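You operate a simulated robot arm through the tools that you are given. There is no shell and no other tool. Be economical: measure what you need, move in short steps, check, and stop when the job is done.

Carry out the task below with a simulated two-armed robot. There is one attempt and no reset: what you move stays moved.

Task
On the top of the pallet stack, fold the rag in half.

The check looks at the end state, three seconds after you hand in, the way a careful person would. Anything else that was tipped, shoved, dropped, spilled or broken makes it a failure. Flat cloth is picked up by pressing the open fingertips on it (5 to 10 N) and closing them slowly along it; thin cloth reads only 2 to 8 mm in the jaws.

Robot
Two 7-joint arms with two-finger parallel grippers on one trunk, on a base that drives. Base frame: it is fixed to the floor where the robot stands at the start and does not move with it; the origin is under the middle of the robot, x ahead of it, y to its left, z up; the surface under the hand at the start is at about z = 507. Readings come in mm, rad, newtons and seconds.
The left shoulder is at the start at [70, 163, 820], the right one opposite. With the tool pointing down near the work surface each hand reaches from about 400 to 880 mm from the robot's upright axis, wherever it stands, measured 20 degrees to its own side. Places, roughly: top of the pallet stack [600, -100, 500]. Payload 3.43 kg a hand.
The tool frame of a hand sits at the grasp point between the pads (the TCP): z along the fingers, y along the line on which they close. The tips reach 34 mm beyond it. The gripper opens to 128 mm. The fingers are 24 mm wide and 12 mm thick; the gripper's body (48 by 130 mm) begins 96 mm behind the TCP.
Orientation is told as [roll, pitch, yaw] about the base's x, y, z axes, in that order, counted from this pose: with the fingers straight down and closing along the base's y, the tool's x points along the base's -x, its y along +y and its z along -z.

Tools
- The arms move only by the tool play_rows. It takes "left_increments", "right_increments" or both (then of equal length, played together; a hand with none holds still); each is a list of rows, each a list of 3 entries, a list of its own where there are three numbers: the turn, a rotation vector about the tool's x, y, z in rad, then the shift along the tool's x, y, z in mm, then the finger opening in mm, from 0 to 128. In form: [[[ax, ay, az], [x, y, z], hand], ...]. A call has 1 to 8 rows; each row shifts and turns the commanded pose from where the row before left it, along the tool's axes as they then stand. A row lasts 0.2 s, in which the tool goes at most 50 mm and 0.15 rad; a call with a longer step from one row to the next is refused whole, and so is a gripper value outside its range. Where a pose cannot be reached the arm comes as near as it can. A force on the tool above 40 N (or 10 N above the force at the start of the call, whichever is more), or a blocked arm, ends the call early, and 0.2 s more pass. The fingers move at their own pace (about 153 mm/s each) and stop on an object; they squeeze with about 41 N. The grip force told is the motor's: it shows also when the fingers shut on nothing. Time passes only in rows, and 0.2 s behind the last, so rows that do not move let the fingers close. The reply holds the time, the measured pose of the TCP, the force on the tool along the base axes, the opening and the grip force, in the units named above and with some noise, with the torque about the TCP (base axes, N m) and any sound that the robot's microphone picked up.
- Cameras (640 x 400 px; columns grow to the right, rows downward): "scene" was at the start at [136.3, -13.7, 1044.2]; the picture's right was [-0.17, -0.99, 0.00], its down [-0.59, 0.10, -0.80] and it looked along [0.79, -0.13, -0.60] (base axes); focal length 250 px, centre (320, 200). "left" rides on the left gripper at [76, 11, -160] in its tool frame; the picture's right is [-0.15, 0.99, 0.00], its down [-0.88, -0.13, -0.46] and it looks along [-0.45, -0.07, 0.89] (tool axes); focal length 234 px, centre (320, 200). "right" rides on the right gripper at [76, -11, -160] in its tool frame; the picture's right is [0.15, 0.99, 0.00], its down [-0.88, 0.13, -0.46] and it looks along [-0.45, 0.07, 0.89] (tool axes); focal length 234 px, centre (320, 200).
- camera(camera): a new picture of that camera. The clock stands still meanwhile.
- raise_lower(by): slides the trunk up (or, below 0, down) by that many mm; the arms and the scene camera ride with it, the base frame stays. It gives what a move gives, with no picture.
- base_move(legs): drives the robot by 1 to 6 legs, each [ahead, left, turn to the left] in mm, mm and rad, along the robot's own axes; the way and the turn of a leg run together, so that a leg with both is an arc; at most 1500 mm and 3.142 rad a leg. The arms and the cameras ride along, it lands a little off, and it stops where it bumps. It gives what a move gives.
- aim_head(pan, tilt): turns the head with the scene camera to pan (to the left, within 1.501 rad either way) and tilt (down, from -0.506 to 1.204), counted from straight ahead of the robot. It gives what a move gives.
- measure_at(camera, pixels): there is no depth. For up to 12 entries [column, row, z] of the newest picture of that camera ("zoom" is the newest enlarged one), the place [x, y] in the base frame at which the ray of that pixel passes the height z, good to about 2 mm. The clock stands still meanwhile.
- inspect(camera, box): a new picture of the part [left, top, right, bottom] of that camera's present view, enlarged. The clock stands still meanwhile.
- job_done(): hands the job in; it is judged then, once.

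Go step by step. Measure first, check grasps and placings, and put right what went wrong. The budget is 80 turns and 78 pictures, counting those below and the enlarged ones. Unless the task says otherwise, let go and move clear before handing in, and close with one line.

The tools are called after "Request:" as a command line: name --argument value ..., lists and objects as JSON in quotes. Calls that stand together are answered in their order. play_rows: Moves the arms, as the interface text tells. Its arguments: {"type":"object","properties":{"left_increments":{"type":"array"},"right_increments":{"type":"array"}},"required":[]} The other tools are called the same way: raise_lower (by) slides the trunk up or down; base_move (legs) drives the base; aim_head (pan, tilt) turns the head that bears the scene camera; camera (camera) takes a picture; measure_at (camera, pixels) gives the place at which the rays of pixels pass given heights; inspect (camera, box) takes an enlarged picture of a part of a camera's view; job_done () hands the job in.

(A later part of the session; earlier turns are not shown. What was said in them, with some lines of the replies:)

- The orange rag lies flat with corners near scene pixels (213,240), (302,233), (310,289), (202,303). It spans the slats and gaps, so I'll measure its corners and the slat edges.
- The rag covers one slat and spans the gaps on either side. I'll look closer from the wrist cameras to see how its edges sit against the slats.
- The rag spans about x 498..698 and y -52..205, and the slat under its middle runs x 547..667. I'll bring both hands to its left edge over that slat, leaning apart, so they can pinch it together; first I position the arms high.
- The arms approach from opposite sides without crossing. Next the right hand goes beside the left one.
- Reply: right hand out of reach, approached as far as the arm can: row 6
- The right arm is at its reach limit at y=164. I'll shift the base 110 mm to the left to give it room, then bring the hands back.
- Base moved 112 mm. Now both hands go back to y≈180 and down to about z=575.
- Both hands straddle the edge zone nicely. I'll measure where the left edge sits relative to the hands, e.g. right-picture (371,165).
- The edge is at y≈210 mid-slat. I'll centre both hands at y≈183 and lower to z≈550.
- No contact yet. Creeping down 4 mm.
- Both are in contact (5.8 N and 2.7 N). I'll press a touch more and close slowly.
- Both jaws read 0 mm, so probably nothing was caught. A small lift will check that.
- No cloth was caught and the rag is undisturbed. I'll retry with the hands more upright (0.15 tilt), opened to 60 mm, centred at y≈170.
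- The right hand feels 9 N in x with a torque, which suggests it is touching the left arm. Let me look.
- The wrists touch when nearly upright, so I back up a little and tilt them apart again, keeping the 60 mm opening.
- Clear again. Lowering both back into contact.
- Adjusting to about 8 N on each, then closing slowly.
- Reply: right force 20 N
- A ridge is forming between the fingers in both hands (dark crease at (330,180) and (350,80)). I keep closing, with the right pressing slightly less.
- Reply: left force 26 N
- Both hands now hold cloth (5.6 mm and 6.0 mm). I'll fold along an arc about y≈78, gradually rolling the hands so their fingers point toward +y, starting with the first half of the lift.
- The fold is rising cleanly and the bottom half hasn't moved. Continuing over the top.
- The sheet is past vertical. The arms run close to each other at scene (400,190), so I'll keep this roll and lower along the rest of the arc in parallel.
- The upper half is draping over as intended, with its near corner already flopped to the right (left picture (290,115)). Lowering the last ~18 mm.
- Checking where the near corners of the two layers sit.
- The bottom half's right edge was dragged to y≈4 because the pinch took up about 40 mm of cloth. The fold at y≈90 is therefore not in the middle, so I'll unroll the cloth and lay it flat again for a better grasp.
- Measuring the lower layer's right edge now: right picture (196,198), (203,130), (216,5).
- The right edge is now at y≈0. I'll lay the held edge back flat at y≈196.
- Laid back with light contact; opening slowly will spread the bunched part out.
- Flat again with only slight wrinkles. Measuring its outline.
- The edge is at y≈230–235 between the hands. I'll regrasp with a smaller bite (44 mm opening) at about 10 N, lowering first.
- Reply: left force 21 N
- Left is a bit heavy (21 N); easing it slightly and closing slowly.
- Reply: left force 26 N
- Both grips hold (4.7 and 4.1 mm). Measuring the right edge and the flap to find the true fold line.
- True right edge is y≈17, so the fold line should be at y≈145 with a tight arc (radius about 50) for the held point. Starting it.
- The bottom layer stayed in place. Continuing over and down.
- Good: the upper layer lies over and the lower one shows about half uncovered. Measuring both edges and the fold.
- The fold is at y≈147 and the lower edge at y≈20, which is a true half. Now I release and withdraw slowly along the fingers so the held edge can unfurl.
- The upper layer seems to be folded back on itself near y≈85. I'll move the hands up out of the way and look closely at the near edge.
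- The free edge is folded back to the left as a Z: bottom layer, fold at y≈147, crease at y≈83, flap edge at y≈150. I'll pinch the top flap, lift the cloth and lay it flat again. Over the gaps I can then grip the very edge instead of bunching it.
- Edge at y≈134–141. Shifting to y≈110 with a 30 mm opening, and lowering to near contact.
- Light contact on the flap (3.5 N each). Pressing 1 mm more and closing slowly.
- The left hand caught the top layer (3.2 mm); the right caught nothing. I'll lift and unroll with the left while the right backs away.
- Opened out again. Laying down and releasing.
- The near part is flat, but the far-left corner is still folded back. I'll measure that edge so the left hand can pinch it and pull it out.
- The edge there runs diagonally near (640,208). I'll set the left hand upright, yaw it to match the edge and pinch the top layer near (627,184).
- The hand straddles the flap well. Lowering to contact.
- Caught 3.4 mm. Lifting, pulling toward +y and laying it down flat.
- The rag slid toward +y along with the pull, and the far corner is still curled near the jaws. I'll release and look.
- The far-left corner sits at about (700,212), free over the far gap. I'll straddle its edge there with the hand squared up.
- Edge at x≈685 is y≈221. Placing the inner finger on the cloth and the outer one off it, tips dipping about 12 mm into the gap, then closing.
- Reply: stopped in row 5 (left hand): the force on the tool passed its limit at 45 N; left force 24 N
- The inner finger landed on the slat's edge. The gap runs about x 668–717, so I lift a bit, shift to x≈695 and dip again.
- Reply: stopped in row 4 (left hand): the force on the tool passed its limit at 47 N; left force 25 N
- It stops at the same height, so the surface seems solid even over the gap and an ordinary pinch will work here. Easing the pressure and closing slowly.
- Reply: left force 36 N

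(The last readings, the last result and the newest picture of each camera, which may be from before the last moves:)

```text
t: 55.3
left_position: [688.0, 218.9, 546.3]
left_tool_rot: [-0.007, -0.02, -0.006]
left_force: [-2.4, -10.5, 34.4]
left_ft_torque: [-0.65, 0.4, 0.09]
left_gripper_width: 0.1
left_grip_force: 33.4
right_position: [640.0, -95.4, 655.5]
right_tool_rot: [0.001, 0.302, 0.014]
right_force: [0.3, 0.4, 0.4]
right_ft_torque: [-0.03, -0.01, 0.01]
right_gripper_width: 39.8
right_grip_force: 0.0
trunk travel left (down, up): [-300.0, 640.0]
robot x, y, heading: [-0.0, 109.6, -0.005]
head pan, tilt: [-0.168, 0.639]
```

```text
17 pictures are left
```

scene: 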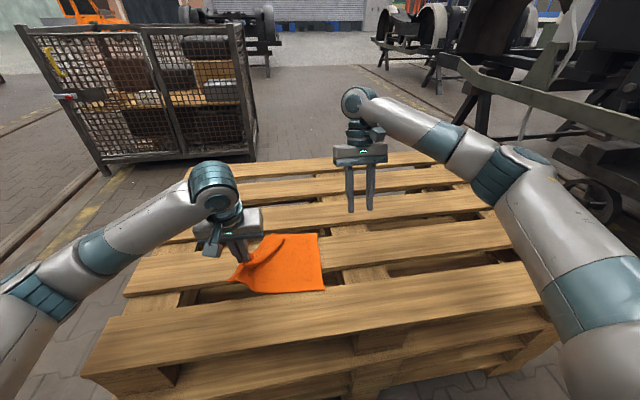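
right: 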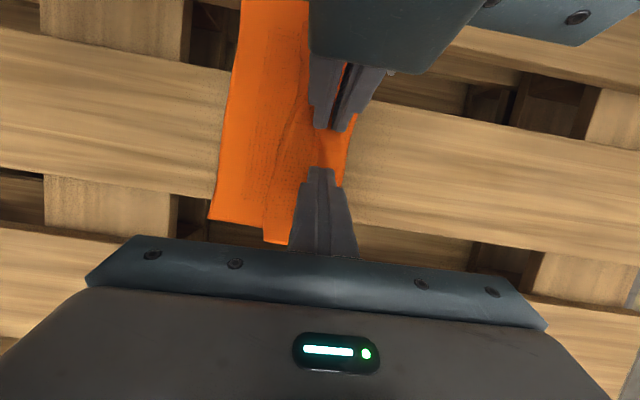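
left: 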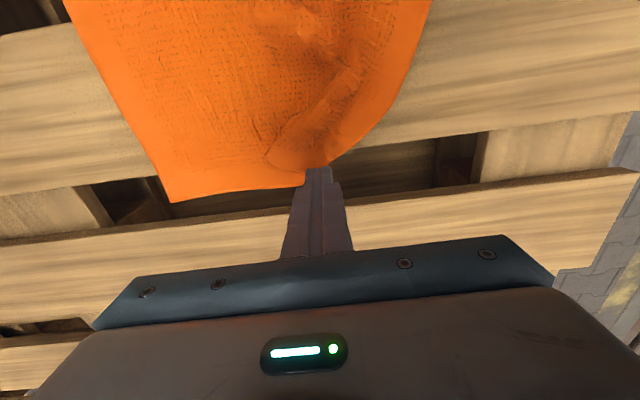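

No cloth caught; it is too close to the tip of the corner. I'll pinch further inside the flap, perpendicular to its diagonal edge, while the right hand comes over to hold the rag down at its right part.

Request:
play_rows --left_increments '[[[0, 0, 0], [0, 0, -25], 0], [[0, 0, 0], [26, -7, 0], 28], [[0, 0, 0.15], [0, 0, 0], 28], [[0, 0, 0.15], [0, 0, 0], 28], [[0, 0, 0.15], [0, 0, 0], 28], [[0, 0, 0.15], [0, 0, 0], 28]]' --right_increments '[[[0, 0, 0], [1.2, 34, 17], 0], [[0, 0, 0], [1.2, 34, 17], 0], [[0, 0, 0], [1.2, 34, 17], 0], [[0, 0, 0], [1.2, 34, 17], 0], [[0, 0, 0], [1.2, 34, 17], 0], [[0, 0, 0], [1.2, 34, 17], 0]]'

Request:
camera --camera "left"

```text
t: 56.7
left_position: [663.2, 224.3, 564.2]
left_tool_rot: [0.009, -0.005, -0.513]
left_force: [1.4, 3.0, -0.5]
left_ft_torque: [-0.4, 0.25, 0.08]
left_gripper_width: 28.2
left_grip_force: 0.0
right_position: [604.5, 89.0, 566.7]
right_tool_rot: [-0.006, 0.305, 0.008]
right_force: [-1.3, -3.3, 0.7]
right_ft_torque: [0.42, -0.24, -0.02]
right_gripper_width: 0.0
right_grip_force: 33.0
trunk travel left (down, up): [-300.0, 640.0]
robot x, y, heading: [1.5, 113.0, 0.001]
head pan, tilt: [-0.168, 0.639]
stopped in row 6 (right hand): the force on the tool passed its limit at 63 N (the readings are from after the stop); the commanded pose is now the measured one
```

```text
16 pictures are left
```

left: 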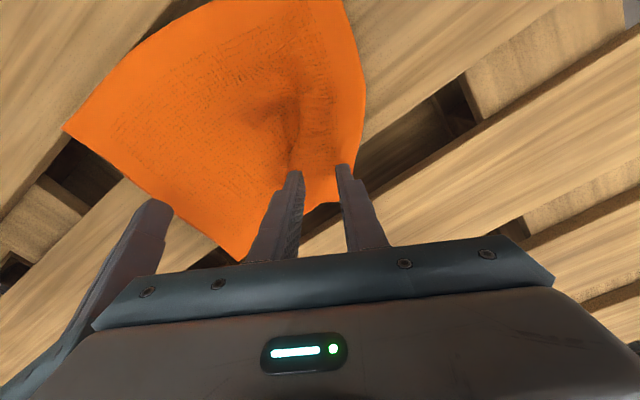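

The left gripper's body bumped the right hand, no harm done. I'll route the right hand nearer to the robot (x≈545) and shift the left slightly inward.

Request:
play_rows --left_increments '[[[0, 0, 0], [0, 0, 0], 28], [[0, 0, 0], [0, 0, 0], 28], [[0, 0, 0], [0, 0, 0], 28], [[0, 0, 0], [-2, -8, 0], 28], [[0, 0, 0], [0, 0, 6], 28]]' --right_increments '[[[0, 0, 0], [0, -30, 0], 0], [[0, 0, 0], [26, 0, 8], 0], [[0, 0, 0], [26, 0, 8], 0], [[0, 0, 0], [-1.5, 20, 5], 0], [[0, 0, 0], [-3, 10, 10], 0]]'

```text
t: 57.9
left_position: [661.9, 214.5, 557.8]
left_tool_rot: [0.009, -0.008, -0.513]
left_force: [0.2, 0.0, 0.2]
left_ft_torque: [-0.04, 0.03, 0.0]
left_gripper_width: 28.4
left_grip_force: 0.5
right_position: [551.6, 88.0, 548.9]
right_tool_rot: [-0.003, 0.305, 0.006]
right_force: [-1.2, -0.4, -0.2]
right_ft_torque: [0.0, 0.0, 0.0]
right_gripper_width: 0.0
right_grip_force: 33.5
trunk travel left (down, up): [-300.0, 640.0]
robot x, y, heading: [1.5, 111.2, -0.007]
head pan, tilt: [-0.168, 0.639]
```

Clear. Right presses down about 5 mm to hold; left lowers to touch the flap.

Request:
play_rows --left_increments '[[[0, 0, 0], [0, 0, 4], 28], [[0, 0, 0], [0, 0, 3], 28], [[0, 0, 0], [0, 0, 0], 28]]' --right_increments '[[[0, 0, 0], [-0.9, 0, 3], 0], [[0, 0, 0], [-0.9, 0, 3], 0], [[0, 0, 0], [0, 0, 0], 0]]'

```text
t: 58.7
left_position: [661.9, 214.6, 552.0]
left_tool_rot: [0.009, -0.007, -0.514]
left_force: [0.1, -0.9, 2.1]
left_ft_torque: [-0.03, -0.04, -0.01]
left_gripper_width: 27.7
left_grip_force: 0.0
right_position: [549.8, 87.9, 545.0]
right_tool_rot: [-0.001, 0.3, 0.008]
right_force: [6.4, -1.1, 21.9]
right_ft_torque: [0.02, -0.25, -0.04]
right_gripper_width: 0.0
right_grip_force: 33.2
trunk travel left (down, up): [-300.0, 640.0]
robot x, y, heading: [0.6, 110.6, -0.005]
head pan, tilt: [-0.168, 0.639]
```

Request:
play_rows --left_increments '[[[0, 0, 0], [0, 0, 3], 28], [[0, 0, 0], [0, 0, 0], 23], [[0, 0, 0], [0, 0, 0], 18], [[0, 0, 0], [0, 0, 0], 13], [[0, 0, 0], [0, 0, 0], 8], [[0, 0, 0], [0, 0, 0], 4], [[0, 0, 0], [0, 0, 0], 0], [[0, 0, 0], [0, 0, 0], 0]]'

```text
t: 60.5
left_position: [660.8, 215.3, 550.6]
left_tool_rot: [0.011, -0.008, -0.514]
left_force: [0.8, -1.3, 13.1]
left_ft_torque: [-0.05, 0.03, -0.01]
left_gripper_width: 4.1
left_grip_force: 38.5
right_position: [549.0, 88.9, 545.1]
right_tool_rot: [-0.003, 0.3, 0.008]
right_force: [8.9, 0.7, 32.5]
right_ft_torque: [0.08, -0.36, -0.02]
right_gripper_width: 0.1
right_grip_force: 32.9
trunk travel left (down, up): [-300.0, 640.0]
robot x, y, heading: [0.8, 114.6, 0.001]
head pan, tilt: [-0.168, 0.639]
```

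Caught 4.1 mm near the corner. Lifting, carrying it +75 mm in y and lowering, while the right hand holds.

Request:
play_rows --left_increments '[[[0, 0, 0], [0, 0, -30], 0], [[0, 0, 0], [3, 5, -25], 0], [[0, 0, 0], [13.2, 21.3, 0], 0], [[0, 0, 0], [13.2, 21.3, 0], 0], [[0, 0, 0], [10, 16, 20], 0], [[0, 0, 0], [1, 3, 20], 0], [[0, 0, 0], [0, 0, 10], 0]]' --right_increments '[[[0, 0, 0], [0.2, 0, -0.8], 0], [[0, 0, 0], [0, 0, 0], 0], [[0, 0, 0], [0, 0, 0], 0], [[0, 0, 0], [0, 0, 0], 0], [[0, 0, 0], [0, 0, 0], 0], [[0, 0, 0], [0, 0, 0], 0], [[0, 0, 0], [0, 0, 0], 0]]'

Request:
inspect --camera "scene" --box '[190, 200, 350, 300]'

```text
t: 62.1
left_position: [660.2, 290.8, 554.0]
left_tool_rot: [0.009, -0.011, -0.512]
left_force: [-0.7, -0.3, 0.3]
left_ft_torque: [0.0, 0.03, 0.0]
left_gripper_width: 3.8
left_grip_force: 38.4
right_position: [549.0, 88.6, 545.2]
right_tool_rot: [-0.003, 0.303, 0.008]
right_force: [4.5, -0.6, 25.6]
right_ft_torque: [0.03, -0.19, 0.0]
right_gripper_width: 0.0
right_grip_force: 32.7
trunk travel left (down, up): [-300.0, 640.0]
robot x, y, heading: [1.5, 114.9, -0.006]
head pan, tilt: [-0.168, 0.639]
```

```text
4.00 times, centred on (270, 250) of scene
```

zoom: 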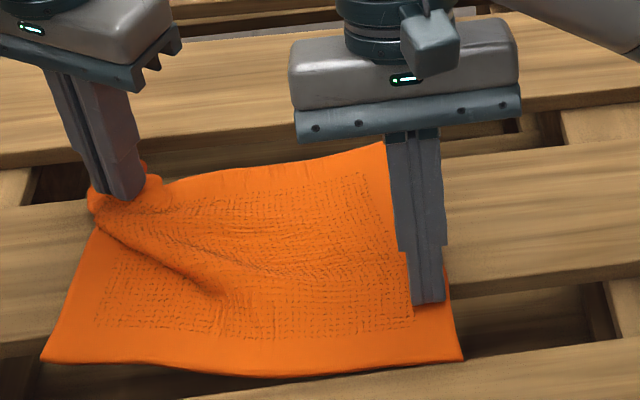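

The rag is open again and the right hand kept it in place. Releasing with the left by spreading, and raising both hands clear.

Request:
play_rows --left_increments '[[[0, 0, 0], [0, 0, 5], 4], [[0, 0, 0], [0, 0, 0], 15], [[0, 0, 0], [0, 0, 0], 30], [[0, 0, 0], [0, 0, 0], 45], [[0, 0, 0], [0, 0, -30], 45], [[0, 0, -0.15], [0, 20, -40], 45], [[0, 0, -0.15], [0, 30, -40], 45], [[0, 0, -0.15], [0, 20, 0], 45]]' --right_increments '[[[0, 0, 0], [0, 0, 0], 0], [[0, 0, 0], [0, 0, 0], 0], [[0, 0, 0], [0, 0, 0], 0], [[0, 0, 0], [0, 0, 0], 0], [[0, 0, 0], [0, 0, 0], 0], [[0, 0, 0], [10, 0, -33], 30], [[0, -0.15, 0], [8, -20, -33], 30], [[0, -0.15, 0], [0, -20, -33], 30]]'

Request:
inspect --camera "scene" --box '[190, 200, 350, 300]'

```text
t: 63.9
left_position: [681.1, 354.2, 659.2]
left_tool_rot: [0.007, -0.009, -0.063]
left_force: [-0.4, 0.4, -0.1]
left_ft_torque: [0.02, -0.01, -0.03]
left_gripper_width: 45.1
left_grip_force: 0.1
right_position: [561.3, 47.4, 647.7]
right_tool_rot: [-0.001, 0.002, 0.01]
right_force: [-0.3, -0.7, -0.7]
right_ft_torque: [0.03, -0.01, 0.02]
right_gripper_width: 29.9
right_grip_force: 0.0
trunk travel left (down, up): [-300.0, 640.0]
robot x, y, heading: [-0.6, 115.4, -0.001]
head pan, tilt: [-0.168, 0.639]
```

```text
4.00 times, centred on (270, 250) of scene
```

zoom: 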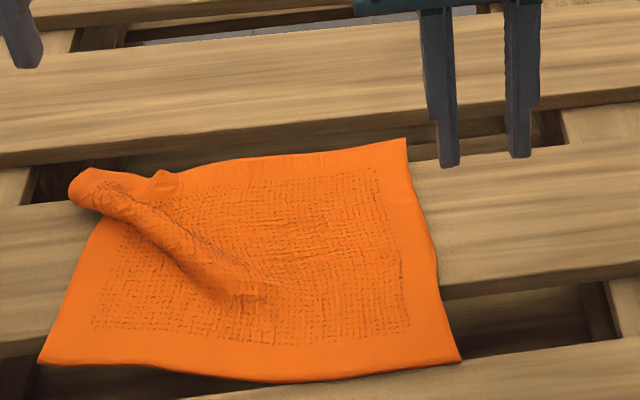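

Request:
measure_at --camera "zoom" --pixels '[[72, 192, 515], [165, 175, 515], [405, 139, 508], [460, 361, 508], [40, 360, 508], [100, 225, 511], [260, 285, 515]]'

Request:
camera --camera "left"

```text
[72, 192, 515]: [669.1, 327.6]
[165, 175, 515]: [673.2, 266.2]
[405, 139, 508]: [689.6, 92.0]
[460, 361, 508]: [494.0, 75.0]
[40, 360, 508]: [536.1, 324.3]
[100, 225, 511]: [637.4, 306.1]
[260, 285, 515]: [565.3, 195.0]
```

```text
13 pictures are left
```

left: 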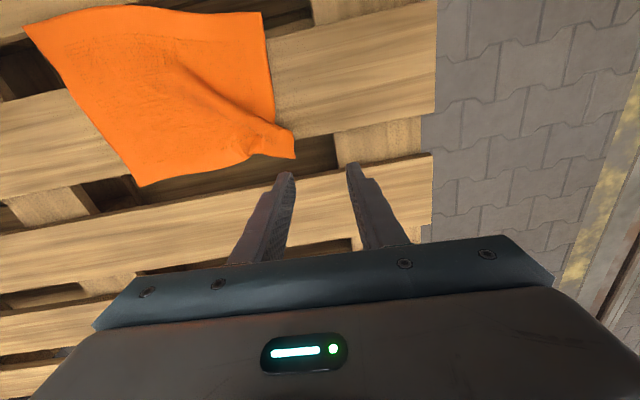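

The far-left corner has a diagonal wrinkle because the left edge is only about 133 mm long in x (should be 200). I'll press closed fingertips near the far-left corner and drag it +x, then do the near-left corner toward -x.

Request:
play_rows --left_increments '[[[0, 0, 0], [8.7, -14, 33], 0], [[0, 0, 0], [8.7, -14, 33], 0], [[0, 0, 0], [8.7, -14, 33], 0], [[0, 0, 0], [0, 0, 9], 0], [[0, 0, 0], [0, 0, 5], 0], [[0, 0, 0], [0, 0, 2], 0]]'

```text
t: 65.3
left_position: [655.8, 316.2, 547.1]
left_tool_rot: [0.003, -0.014, -0.066]
left_force: [-0.6, -2.9, 17.9]
left_ft_torque: [-0.25, 0.08, 0.01]
left_gripper_width: 0.1
left_grip_force: 33.5
right_position: [560.4, 47.7, 647.4]
right_tool_rot: [-0.003, 0.003, 0.01]
right_force: [0.1, 0.2, -0.7]
right_ft_torque: [0.02, -0.05, -0.01]
right_gripper_width: 30.3
right_grip_force: 0.2
trunk travel left (down, up): [-300.0, 640.0]
robot x, y, heading: [1.9, 114.4, -0.002]
head pan, tilt: [-0.168, 0.639]
```

Contact 18 N. Dragging +x 28 mm, then moving over to the near-left corner.

Request:
play_rows --left_increments '[[[0, 0, 0], [-9, 0, 0], 0], [[0, 0, 0], [-9, 0, 0], 0], [[0, 0, 0], [-10, 0, 0], 0], [[0, 0, 0], [0, 0, -25], 0], [[0, 0, 0], [45, 0, -5], 0], [[0, 0, 0], [45, 0, 0], 0], [[0, 0, 0], [43, 0, 10], 0], [[0, 0, 0], [0, 0, 10], 0]]'

Request:
camera --camera "left"

```text
t: 67.1
left_position: [549.7, 323.6, 553.8]
left_tool_rot: [0.006, -0.01, -0.064]
left_force: [0.7, -0.2, -0.6]
left_ft_torque: [0.02, -0.01, 0.02]
left_gripper_width: 0.1
left_grip_force: 33.0
right_position: [561.0, 48.7, 648.5]
right_tool_rot: [-0.004, 0.005, 0.009]
right_force: [-1.1, 0.0, 0.2]
right_ft_torque: [-0.01, 0.02, 0.02]
right_gripper_width: 29.8
right_grip_force: 0.0
trunk travel left (down, up): [-300.0, 640.0]
robot x, y, heading: [0.5, 113.6, -0.007]
head pan, tilt: [-0.168, 0.639]
```

```text
12 pictures are left
```

left: 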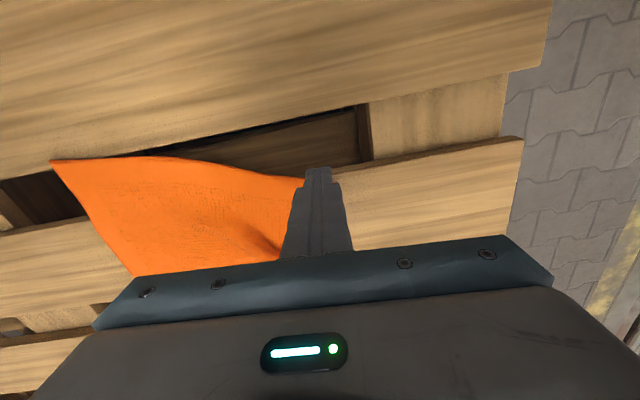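

The near-left corner is just beside the fingertips at (300,180). Moving 22 mm in over it, pressing and dragging -x.

Request:
play_rows --left_increments '[[[0, 0, 0], [-8, -24, -6], 0], [[0, 0, 0], [0, 0, 9], 0], [[0, 0, 0], [0, 0, 4.5], 0], [[0, 0, 0], [11, 0, 0], 0], [[0, 0, 0], [11, 0, 0], 0], [[0, 0, 0], [11, 0, 0], 0], [[0, 0, 0], [11, 0, 0], 0]]'

Request:
inspect --camera "scene" --box '[190, 200, 350, 300]'

```text
t: 68.7
left_position: [513.9, 303.7, 543.7]
left_tool_rot: [0.005, -0.009, -0.065]
left_force: [1.9, 0.0, 5.2]
left_ft_torque: [-0.03, -0.11, 0.04]
left_gripper_width: 0.3
left_grip_force: 33.3
right_position: [560.6, 47.4, 646.7]
right_tool_rot: [-0.003, 0.004, 0.009]
right_force: [-0.8, 0.1, -0.6]
right_ft_torque: [0.0, 0.01, 0.01]
right_gripper_width: 29.8
right_grip_force: 0.1
trunk travel left (down, up): [-300.0, 640.0]
robot x, y, heading: [-2.0, 112.7, 0.001]
head pan, tilt: [-0.168, 0.639]
```

```text
4.00 times, centred on (270, 250) of scene
```

zoom: 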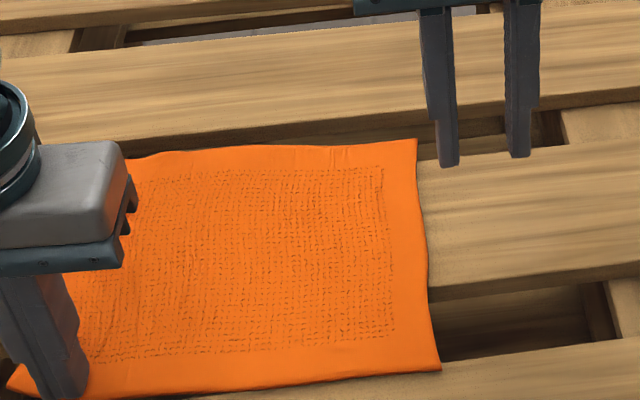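

Excellent, the rag is flat again. Raising the left hand off and measuring the outline.

Request:
play_rows --left_increments '[[[0, 0, 0], [0, 0, -30], 0], [[0, 0, 0], [0, 20, -40], 30], [[0, 0, 0], [0, 40, -20], 30], [[0, 0, 0], [0, 40, 0], 30]]'

Request:
inspect --camera "scene" --box '[170, 200, 330, 300]'

Request:
measure_at --camera "zoom" --pixels '[[496, 139, 508], [521, 369, 508], [90, 386, 508], [200, 158, 508], [140, 290, 509], [170, 215, 509]]'

```text
t: 69.7
left_position: [520.8, 404.4, 636.3]
left_tool_rot: [0.003, -0.008, -0.065]
left_force: [-0.1, -0.2, -0.1]
left_ft_torque: [0.02, -0.01, -0.01]
left_gripper_width: 30.0
left_grip_force: 0.0
right_position: [559.6, 48.3, 646.9]
right_tool_rot: [-0.003, 0.006, 0.008]
right_force: [0.1, 0.9, 0.4]
right_ft_torque: [-0.02, 0.0, -0.02]
right_gripper_width: 30.0
right_grip_force: 0.1
trunk travel left (down, up): [-300.0, 640.0]
robot x, y, heading: [0.8, 112.2, 0.0]
head pan, tilt: [-0.168, 0.639]
```

```text
4.00 times, centred on (250, 250) of scene
```

zoom: 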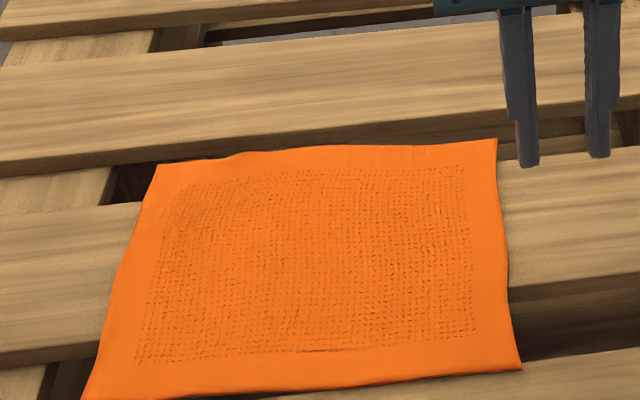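

```text
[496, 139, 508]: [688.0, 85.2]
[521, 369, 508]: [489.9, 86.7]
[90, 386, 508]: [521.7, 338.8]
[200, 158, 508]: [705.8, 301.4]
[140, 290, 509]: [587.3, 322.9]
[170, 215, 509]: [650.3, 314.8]
```

The rag is flat: right edge y≈86, left edge y≈338, so the fold line is y≈212. That left edge is beyond the right arm's reach, so I drive the base 140 mm left.

Request:
base_move --legs '[[0, 140, 0]]'

```text
t: 71.0
left_position: [519.3, 546.9, 636.5]
left_tool_rot: [0.007, -0.009, -0.064]
left_force: [-0.4, -0.4, 0.0]
left_ft_torque: [-0.01, -0.02, -0.03]
left_gripper_width: 30.3
left_grip_force: 0.0
right_position: [561.5, 190.6, 646.5]
right_tool_rot: [-0.005, 0.005, 0.01]
right_force: [-0.2, 1.0, -0.4]
right_ft_torque: [-0.02, -0.04, -0.01]
right_gripper_width: 29.8
right_grip_force: 0.0
trunk travel left (down, up): [-300.0, 640.0]
robot x, y, heading: [1.4, 254.8, 0.002]
head pan, tilt: [-0.168, 0.639]
```

Both hands go to the left edge at x≈540 and x≈665, y≈316, slightly tilted apart.

Request:
play_rows --left_increments '[[[0, 0, -0.064], [0, 0, 0], 30], [[0, 0, 0], [-4.2, -46, 12], 30], [[0, 0, 0], [-4.2, -46, 12], 30], [[0, 0, 0], [-4.2, -46, 12], 30], [[0, 0, 0], [-4.2, -46, 12], 30], [[0, 0, 0], [-4.2, -46, 12], 30], [[0, -0.1, 0], [0, 0, 0], 30], [[0, -0.1, 0], [0, 0, 0], 30]]' --right_increments '[[[0, 0, 0], [0, 0, 0], 30], [[0, 0.1, 0], [0, 0, 0], 30], [[0, 0.1, 0], [0, 0, 0], 30], [[0, 0, 0], [-34, 25, 0], 30], [[0, 0, 0], [-34, 25, 0], 30], [[0, 0, 0], [-34, 25, 10], 30], [[0, 0, 0], [-15, 25, 35], 30], [[0, 0, 0], [0, 25, 42], 30]]'

Request:
camera --camera "right"

```text
t: 73.0
left_position: [539.9, 313.3, 576.7]
left_tool_rot: [0.004, -0.213, 0.0]
left_force: [0.4, 0.4, 0.5]
left_ft_torque: [0.0, 0.01, 0.04]
left_gripper_width: 30.1
left_grip_force: 0.1
right_position: [656.2, 314.4, 546.0]
right_tool_rot: [0.001, 0.19, 0.005]
right_force: [-3.0, -3.9, 25.7]
right_ft_torque: [-0.14, -0.03, -0.03]
right_gripper_width: 29.8
right_grip_force: 0.2
trunk travel left (down, up): [-300.0, 640.0]
robot x, y, heading: [2.0, 253.5, -0.001]
head pan, tilt: [-0.168, 0.639]
stopped in row 8 (right hand): the force on the tool passed its limit at 44 N (the readings are from after the stop); the commanded pose is now the measured one
```

```text
9 pictures are left
```

right: 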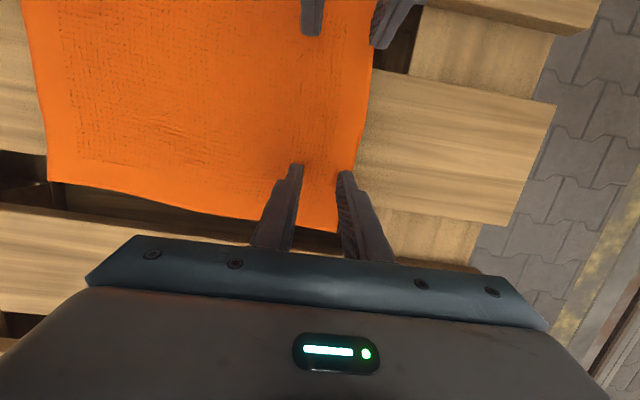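

The right hand already touched down, at the right place. Measuring the edge near both hands.

Request:
measure_at --camera "right" --pixels '[[360, 150, 508], [375, 60, 508], [337, 231, 508], [48, 180, 508], [36, 80, 508], [368, 100, 508]]'

```text
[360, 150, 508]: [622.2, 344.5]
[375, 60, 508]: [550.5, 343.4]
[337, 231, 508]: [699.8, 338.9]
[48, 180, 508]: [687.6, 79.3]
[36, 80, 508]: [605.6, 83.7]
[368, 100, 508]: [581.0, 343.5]
```

Edge y≈343. Aligning both at y≈317 and bringing the left to contact, easing the right.

Request:
play_rows --left_increments '[[[0, 0, 0], [2.8, 4, 13.7], 30], [[0, 0, 0], [2.4, 0, 11.8], 30], [[0, 0, 0], [0.8, 0, 4], 30]]' --right_increments '[[[0, 0, 0], [1, 0, -5], 30], [[0, 0, 0], [0, 3, 0], 30], [[0, 0, 0], [-0.8, 0, 4], 30]]'

```text
t: 73.8
left_position: [539.9, 318.1, 547.3]
left_tool_rot: [0.005, -0.213, 0.001]
left_force: [-0.1, -0.8, -0.2]
left_ft_torque: [0.0, 0.01, -0.01]
left_gripper_width: 29.8
left_grip_force: 0.0
right_position: [655.9, 315.9, 544.8]
right_tool_rot: [-0.001, 0.191, 0.007]
right_force: [-0.2, -7.7, 32.8]
right_ft_torque: [-0.23, -0.18, -0.05]
right_gripper_width: 29.8
right_grip_force: 0.0
trunk travel left (down, up): [-300.0, 640.0]
robot x, y, heading: [1.5, 255.3, -0.004]
head pan, tilt: [-0.168, 0.639]
```

Request:
play_rows --left_increments '[[[0, 0, 0], [0.4, 0, 2], 30], [[0, 0, 0], [0.3, 0, 1.2], 30]]' --right_increments '[[[0, 0, 0], [0.4, 0, -2], 30], [[0, 0, 0], [0, 0, 0], 30]]'

```text
t: 74.4
left_position: [541.8, 317.4, 545.0]
left_tool_rot: [0.006, -0.214, -0.002]
left_force: [-3.3, 0.7, 9.6]
left_ft_torque: [-0.04, 0.18, -0.04]
left_gripper_width: 30.0
left_grip_force: 0.0
right_position: [655.2, 316.4, 545.5]
right_tool_rot: [-0.001, 0.194, 0.008]
right_force: [4.6, -6.6, 25.9]
right_ft_torque: [-0.23, -0.26, -0.05]
right_gripper_width: 30.2
right_grip_force: 0.1
trunk travel left (down, up): [-300.0, 640.0]
robot x, y, heading: [2.9, 252.6, -0.003]
head pan, tilt: [-0.168, 0.639]
```

Left 9.6 N, right still 26 N; easing the right 2 mm more and closing both slowly.

Request:
play_rows --left_increments '[[[0, 0, 0], [0, 0, 0], 30], [[0, 0, 0], [0, 0, 0], 25], [[0, 0, 0], [0, 0, 0], 20], [[0, 0, 0], [0, 0, 0], 15], [[0, 0, 0], [0, 0, 0], 10], [[0, 0, 0], [0, 0, 0], 5], [[0, 0, 0], [0, 0, 0], 0], [[0, 0, 0], [0, 0, 0], 0]]' --right_increments '[[[0, 0, 0], [0.3, 0, -1.6], 30], [[0, 0, 0], [0, 0, 0], 25], [[0, 0, 0], [0, 0, 0], 20], [[0, 0, 0], [0, 0, 0], 15], [[0, 0, 0], [0, 0, 0], 10], [[0, 0, 0], [0, 0, 0], 5], [[0, 0, 0], [0, 0, 0], 0], [[0, 0, 0], [0, 0, 0], 0]]'

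```text
t: 76.2
left_position: [542.2, 317.9, 545.0]
left_tool_rot: [0.003, -0.214, 0.001]
left_force: [3.0, -1.3, 24.0]
left_ft_torque: [-0.09, 0.0, 0.04]
left_gripper_width: 3.7
left_grip_force: 38.2
right_position: [654.7, 317.3, 545.4]
right_tool_rot: [-0.003, 0.193, 0.005]
right_force: [-2.5, -0.8, 7.9]
right_ft_torque: [-0.02, 0.05, 0.02]
right_gripper_width: 3.9
right_grip_force: 38.6
trunk travel left (down, up): [-300.0, 640.0]
robot x, y, heading: [-3.2, 252.0, -0.001]
head pan, tilt: [-0.168, 0.639]
```

Both caught with a small bite (3.7 and 3.9 mm). One picture to locate the right edge and flap.

Request:
camera --camera "right"

Request:
measure_at --camera "right" --pixels '[[60, 180, 508], [50, 90, 508], [350, 150, 508], [360, 90, 508]]'

```text
8 pictures are left
```

right: 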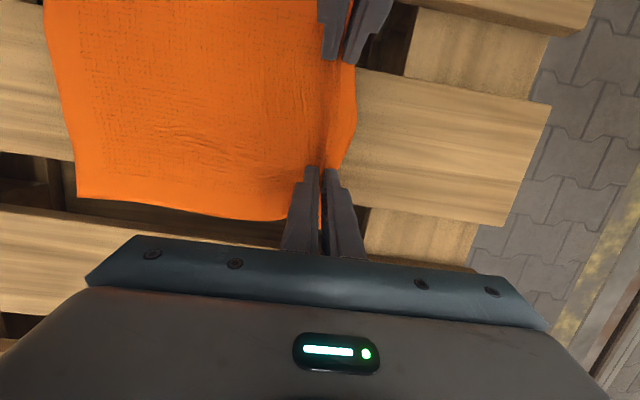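

```text
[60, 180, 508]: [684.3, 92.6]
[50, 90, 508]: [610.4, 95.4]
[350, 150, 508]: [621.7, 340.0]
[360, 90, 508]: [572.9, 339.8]
```

The pinch pulled the right edge to y≈106, so the fold should be at y≈234 with a radius of about 83 for the held line. Starting the arc with a gradual roll.

Request:
play_rows --left_increments '[[[0, 0, 0], [-6.1, -6.5, -28.3], 0], [[-0.1465, 0, 0.032], [0, 0, 0], 0], [[0, 0, 0], [-6.5, -18.6, -30], 0], [[-0.1465, 0, 0.032], [0, 0, 0], 0], [[0, 0, 0], [-3, -14.5, -13.6], 0], [[0, 0, 0], [-3, -14.5, -13.6], 0], [[-0.1465, 0, 0.032], [0, 0, 0], 0], [[0, 0, 0], [-4.3, -34.2, -19.6], 0]]' --right_increments '[[[0, 0, 0], [5.6, -6.5, -28.4], 0], [[-0.147, 0, -0.029], [0, 0, 0], 0], [[0, 0, 0], [5.9, -18.6, -30.1], 0], [[-0.147, 0, -0.029], [0, 0, 0], 0], [[0, 0, 0], [2.7, -14.5, -13.7], 0], [[0, 0, 0], [2.7, -14.5, -13.7], 0], [[-0.147, 0, -0.029], [0, 0, 0], 0], [[0, 0, 0], [3.9, -34.2, -19.7], 0]]'

```text
t: 78.0
left_position: [544.1, 210.8, 619.6]
left_tool_rot: [0.465, -0.189, -0.095]
left_force: [3.3, 0.2, 0.3]
left_ft_torque: [-0.06, -0.08, -0.08]
left_gripper_width: 2.8
left_grip_force: 37.1
right_position: [658.7, 211.3, 622.4]
right_tool_rot: [0.458, 0.176, 0.091]
right_force: [-2.4, 0.1, -1.1]
right_ft_torque: [-0.07, 0.03, -0.01]
right_gripper_width: 3.6
right_grip_force: 37.9
trunk travel left (down, up): [-300.0, 640.0]
robot x, y, heading: [-0.0, 251.4, -0.001]
head pan, tilt: [-0.168, 0.639]
5 turns are left
```

Few turns remain, so I'll finish the arc, lower, release with a small -y sweep to unfurl the edge, lift clear and look, all in one go.

Request:
play_rows --left_increments '[[[-0.1465, 0, 0.032], [0, 0, 0], 0], [[0, 0, 0], [-2.3, -37.3, -10.7], 0], [[0, 0, 0], [0.8, -36.7, 3.9], 0], [[0, 0, 0], [2.2, -29, 10.2], 0], [[0, 0, 0], [1.3, -13.9, 6], 0], [[0, 0, 0], [0, 0, 0], 0]]' --right_increments '[[[-0.147, 0, -0.029], [0, 0, 0], 0], [[0, 0, 0], [2.1, -37.3, -10.8], 0], [[0, 0, 0], [-0.8, -36.7, 3.9], 0], [[0, 0, 0], [-2, -29, 10.2], 0], [[0, 0, 0], [-1.2, -13.9, 6.1], 0], [[0, 0, 0], [0, 0, 0], 0]]'

Request:
play_rows --left_increments '[[[0, 0, 0], [0, 0, 0], 12], [[0, 0, 0], [0, 0, 0], 26], [[0, 0, 0], [-2.9, -14.8, -13.5], 30], [[0, 0, 0], [-2.9, -14.8, -13.5], 30], [[0, 0, 0], [-8.8, 18.8, -40.6], 30], [[0, 0, 0], [-8.8, 18.8, -40.6], 30]]' --right_increments '[[[0, 0, 0], [0, 0, 0], 12], [[0, 0, 0], [0, 0, 0], 26], [[0, 0, 0], [2.7, -14.8, -13.5], 30], [[0, 0, 0], [2.7, -14.8, -13.5], 30], [[0, 0, 0], [8, 18.8, -40.8], 30], [[0, 0, 0], [8, 18.8, -40.8], 30]]'

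Request:
inspect --camera "scene" --box '[180, 200, 340, 300]'

Request:
camera --camera "left"

Request:
camera --camera "right"

```text
t: 79.4
left_position: [542.6, 121.2, 547.6]
left_tool_rot: [0.613, -0.173, -0.122]
left_force: [3.2, 1.5, 4.4]
left_ft_torque: [0.06, -0.09, -0.08]
left_gripper_width: 2.6
left_grip_force: 38.1
right_position: [656.7, 121.7, 548.1]
right_tool_rot: [0.607, 0.161, 0.117]
right_force: [-2.0, -0.1, 3.8]
right_ft_torque: [0.05, 0.07, 0.02]
right_gripper_width: 4.0
right_grip_force: 38.7
trunk travel left (down, up): [-300.0, 640.0]
robot x, y, heading: [-3.6, 250.7, -0.001]
head pan, tilt: [-0.168, 0.639]
```

```text
t: 80.8
left_position: [539.3, 89.2, 641.4]
left_tool_rot: [0.612, -0.174, -0.123]
left_force: [-0.9, 0.5, -0.2]
left_ft_torque: [0.01, -0.04, -0.01]
left_gripper_width: 30.0
left_grip_force: 0.0
left hand out of reach, approached as far as the arm can: row 4, 5, 6
right_position: [655.3, 61.6, 645.7]
right_tool_rot: [0.604, 0.163, 0.118]
right_force: [0.1, 0.0, 0.0]
right_ft_torque: [0.01, 0.01, 0.04]
right_gripper_width: 30.1
right_grip_force: 0.0
trunk travel left (down, up): [-300.0, 640.0]
robot x, y, heading: [1.2, 254.3, -0.002]
head pan, tilt: [-0.168, 0.639]
```

```text
4.00 times, centred on (260, 250) of scene
```

zoom: 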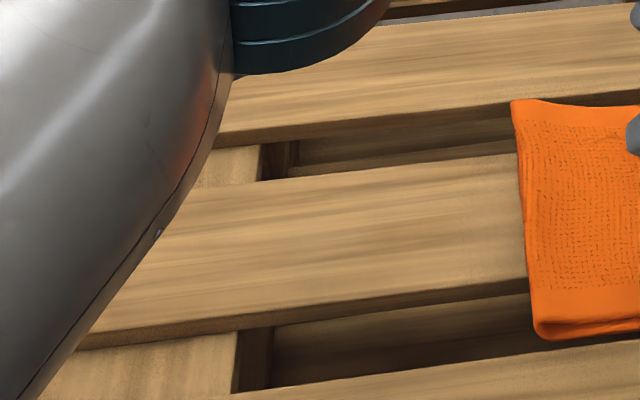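

```text
6 pictures are left
```

left: 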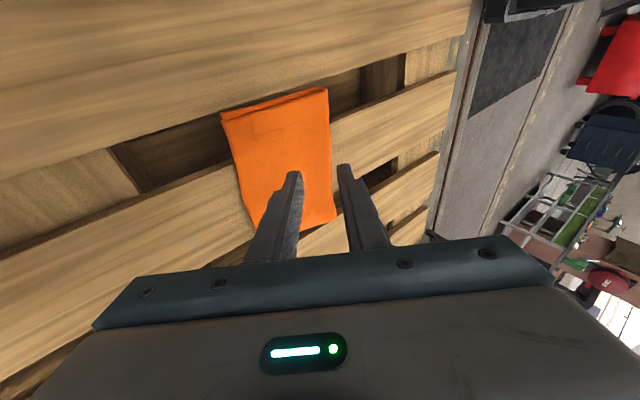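

```text
5 pictures are left
4 turns are left
```

right: 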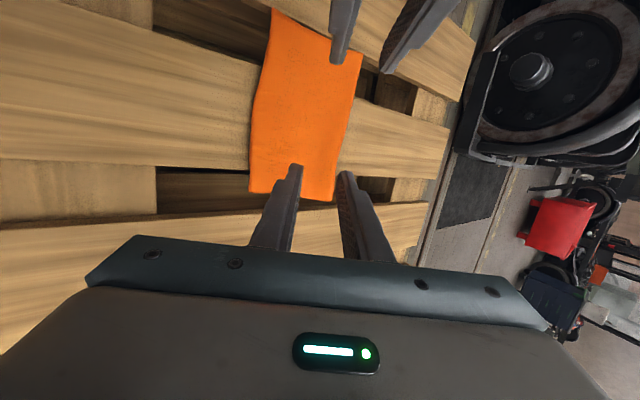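

It looks like a clean half fold with the edges together. I'll raise the hands clear and verify.

Request:
play_rows --left_increments '[[[0, 0, 0], [0, 20, -30], 30], [[0, 0, 0], [0, 40, -20], 30], [[0.14, 0, -0.03], [0, 40, -10], 30], [[0.14, 0, -0.03], [0, 40, 0], 30], [[0, 0, 0], [0, 45, 0], 30], [[0, 0, 0], [0, 45, 0], 30], [[0, 0, 0], [0, 45, 0], 30]]' --right_increments '[[[0, 0, 0], [0, 0, -30], 30], [[0, 0, 0], [0, -20, -20], 30], [[0.14, 0, 0.03], [0, -30, 0], 30], [[0.14, 0, 0.03], [0, -40, 0], 30], [[0, 0, 0], [0, -45, 0], 30], [[0, 0, 0], [0, -45, 0], 30], [[0, 0, 0], [0, 0, 0], 30]]'

Request:
inspect --camera "scene" --box '[280, 200, 440, 300]'

```text
t: 82.4
left_position: [531.1, 305.0, 804.5]
left_tool_rot: [0.323, -0.2, -0.068]
left_force: [-0.6, 1.0, -0.5]
left_ft_torque: [0.0, -0.01, -0.01]
left_gripper_width: 30.3
left_grip_force: 0.1
right_position: [672.0, -127.1, 613.8]
right_tool_rot: [0.318, 0.188, 0.064]
right_force: [-0.1, 0.7, -0.5]
right_ft_torque: [0.02, 0.0, 0.0]
right_gripper_width: 30.2
right_grip_force: 0.1
trunk travel left (down, up): [-300.0, 640.0]
robot x, y, heading: [3.3, 252.5, -0.0]
head pan, tilt: [-0.168, 0.639]
```

```text
4.00 times, centred on (360, 250) of scene
3 turns are left
```

zoom: 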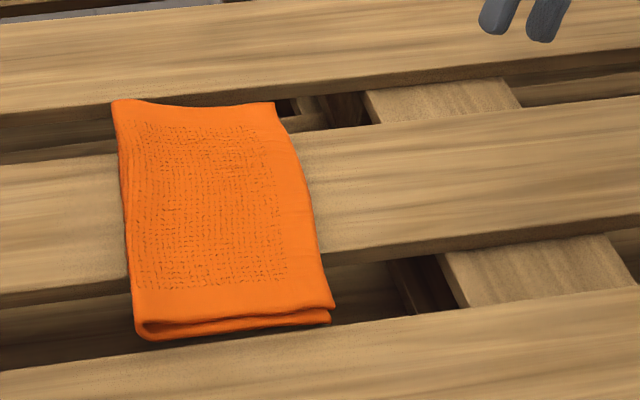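

The zoom shows a neat half fold: both layers' edges meet at (333,310), the fold is on the left at (140,330), it lies flat on the pallet stack, and both hands are clear. Handing in.

Request:
job_done

```text
The job is handed in.
```

The rag is folded in half on top of the pallet stack. In the last picture its free edges meet, it lies flat, and nothing else appeared moved; both hands have let go and are clear.
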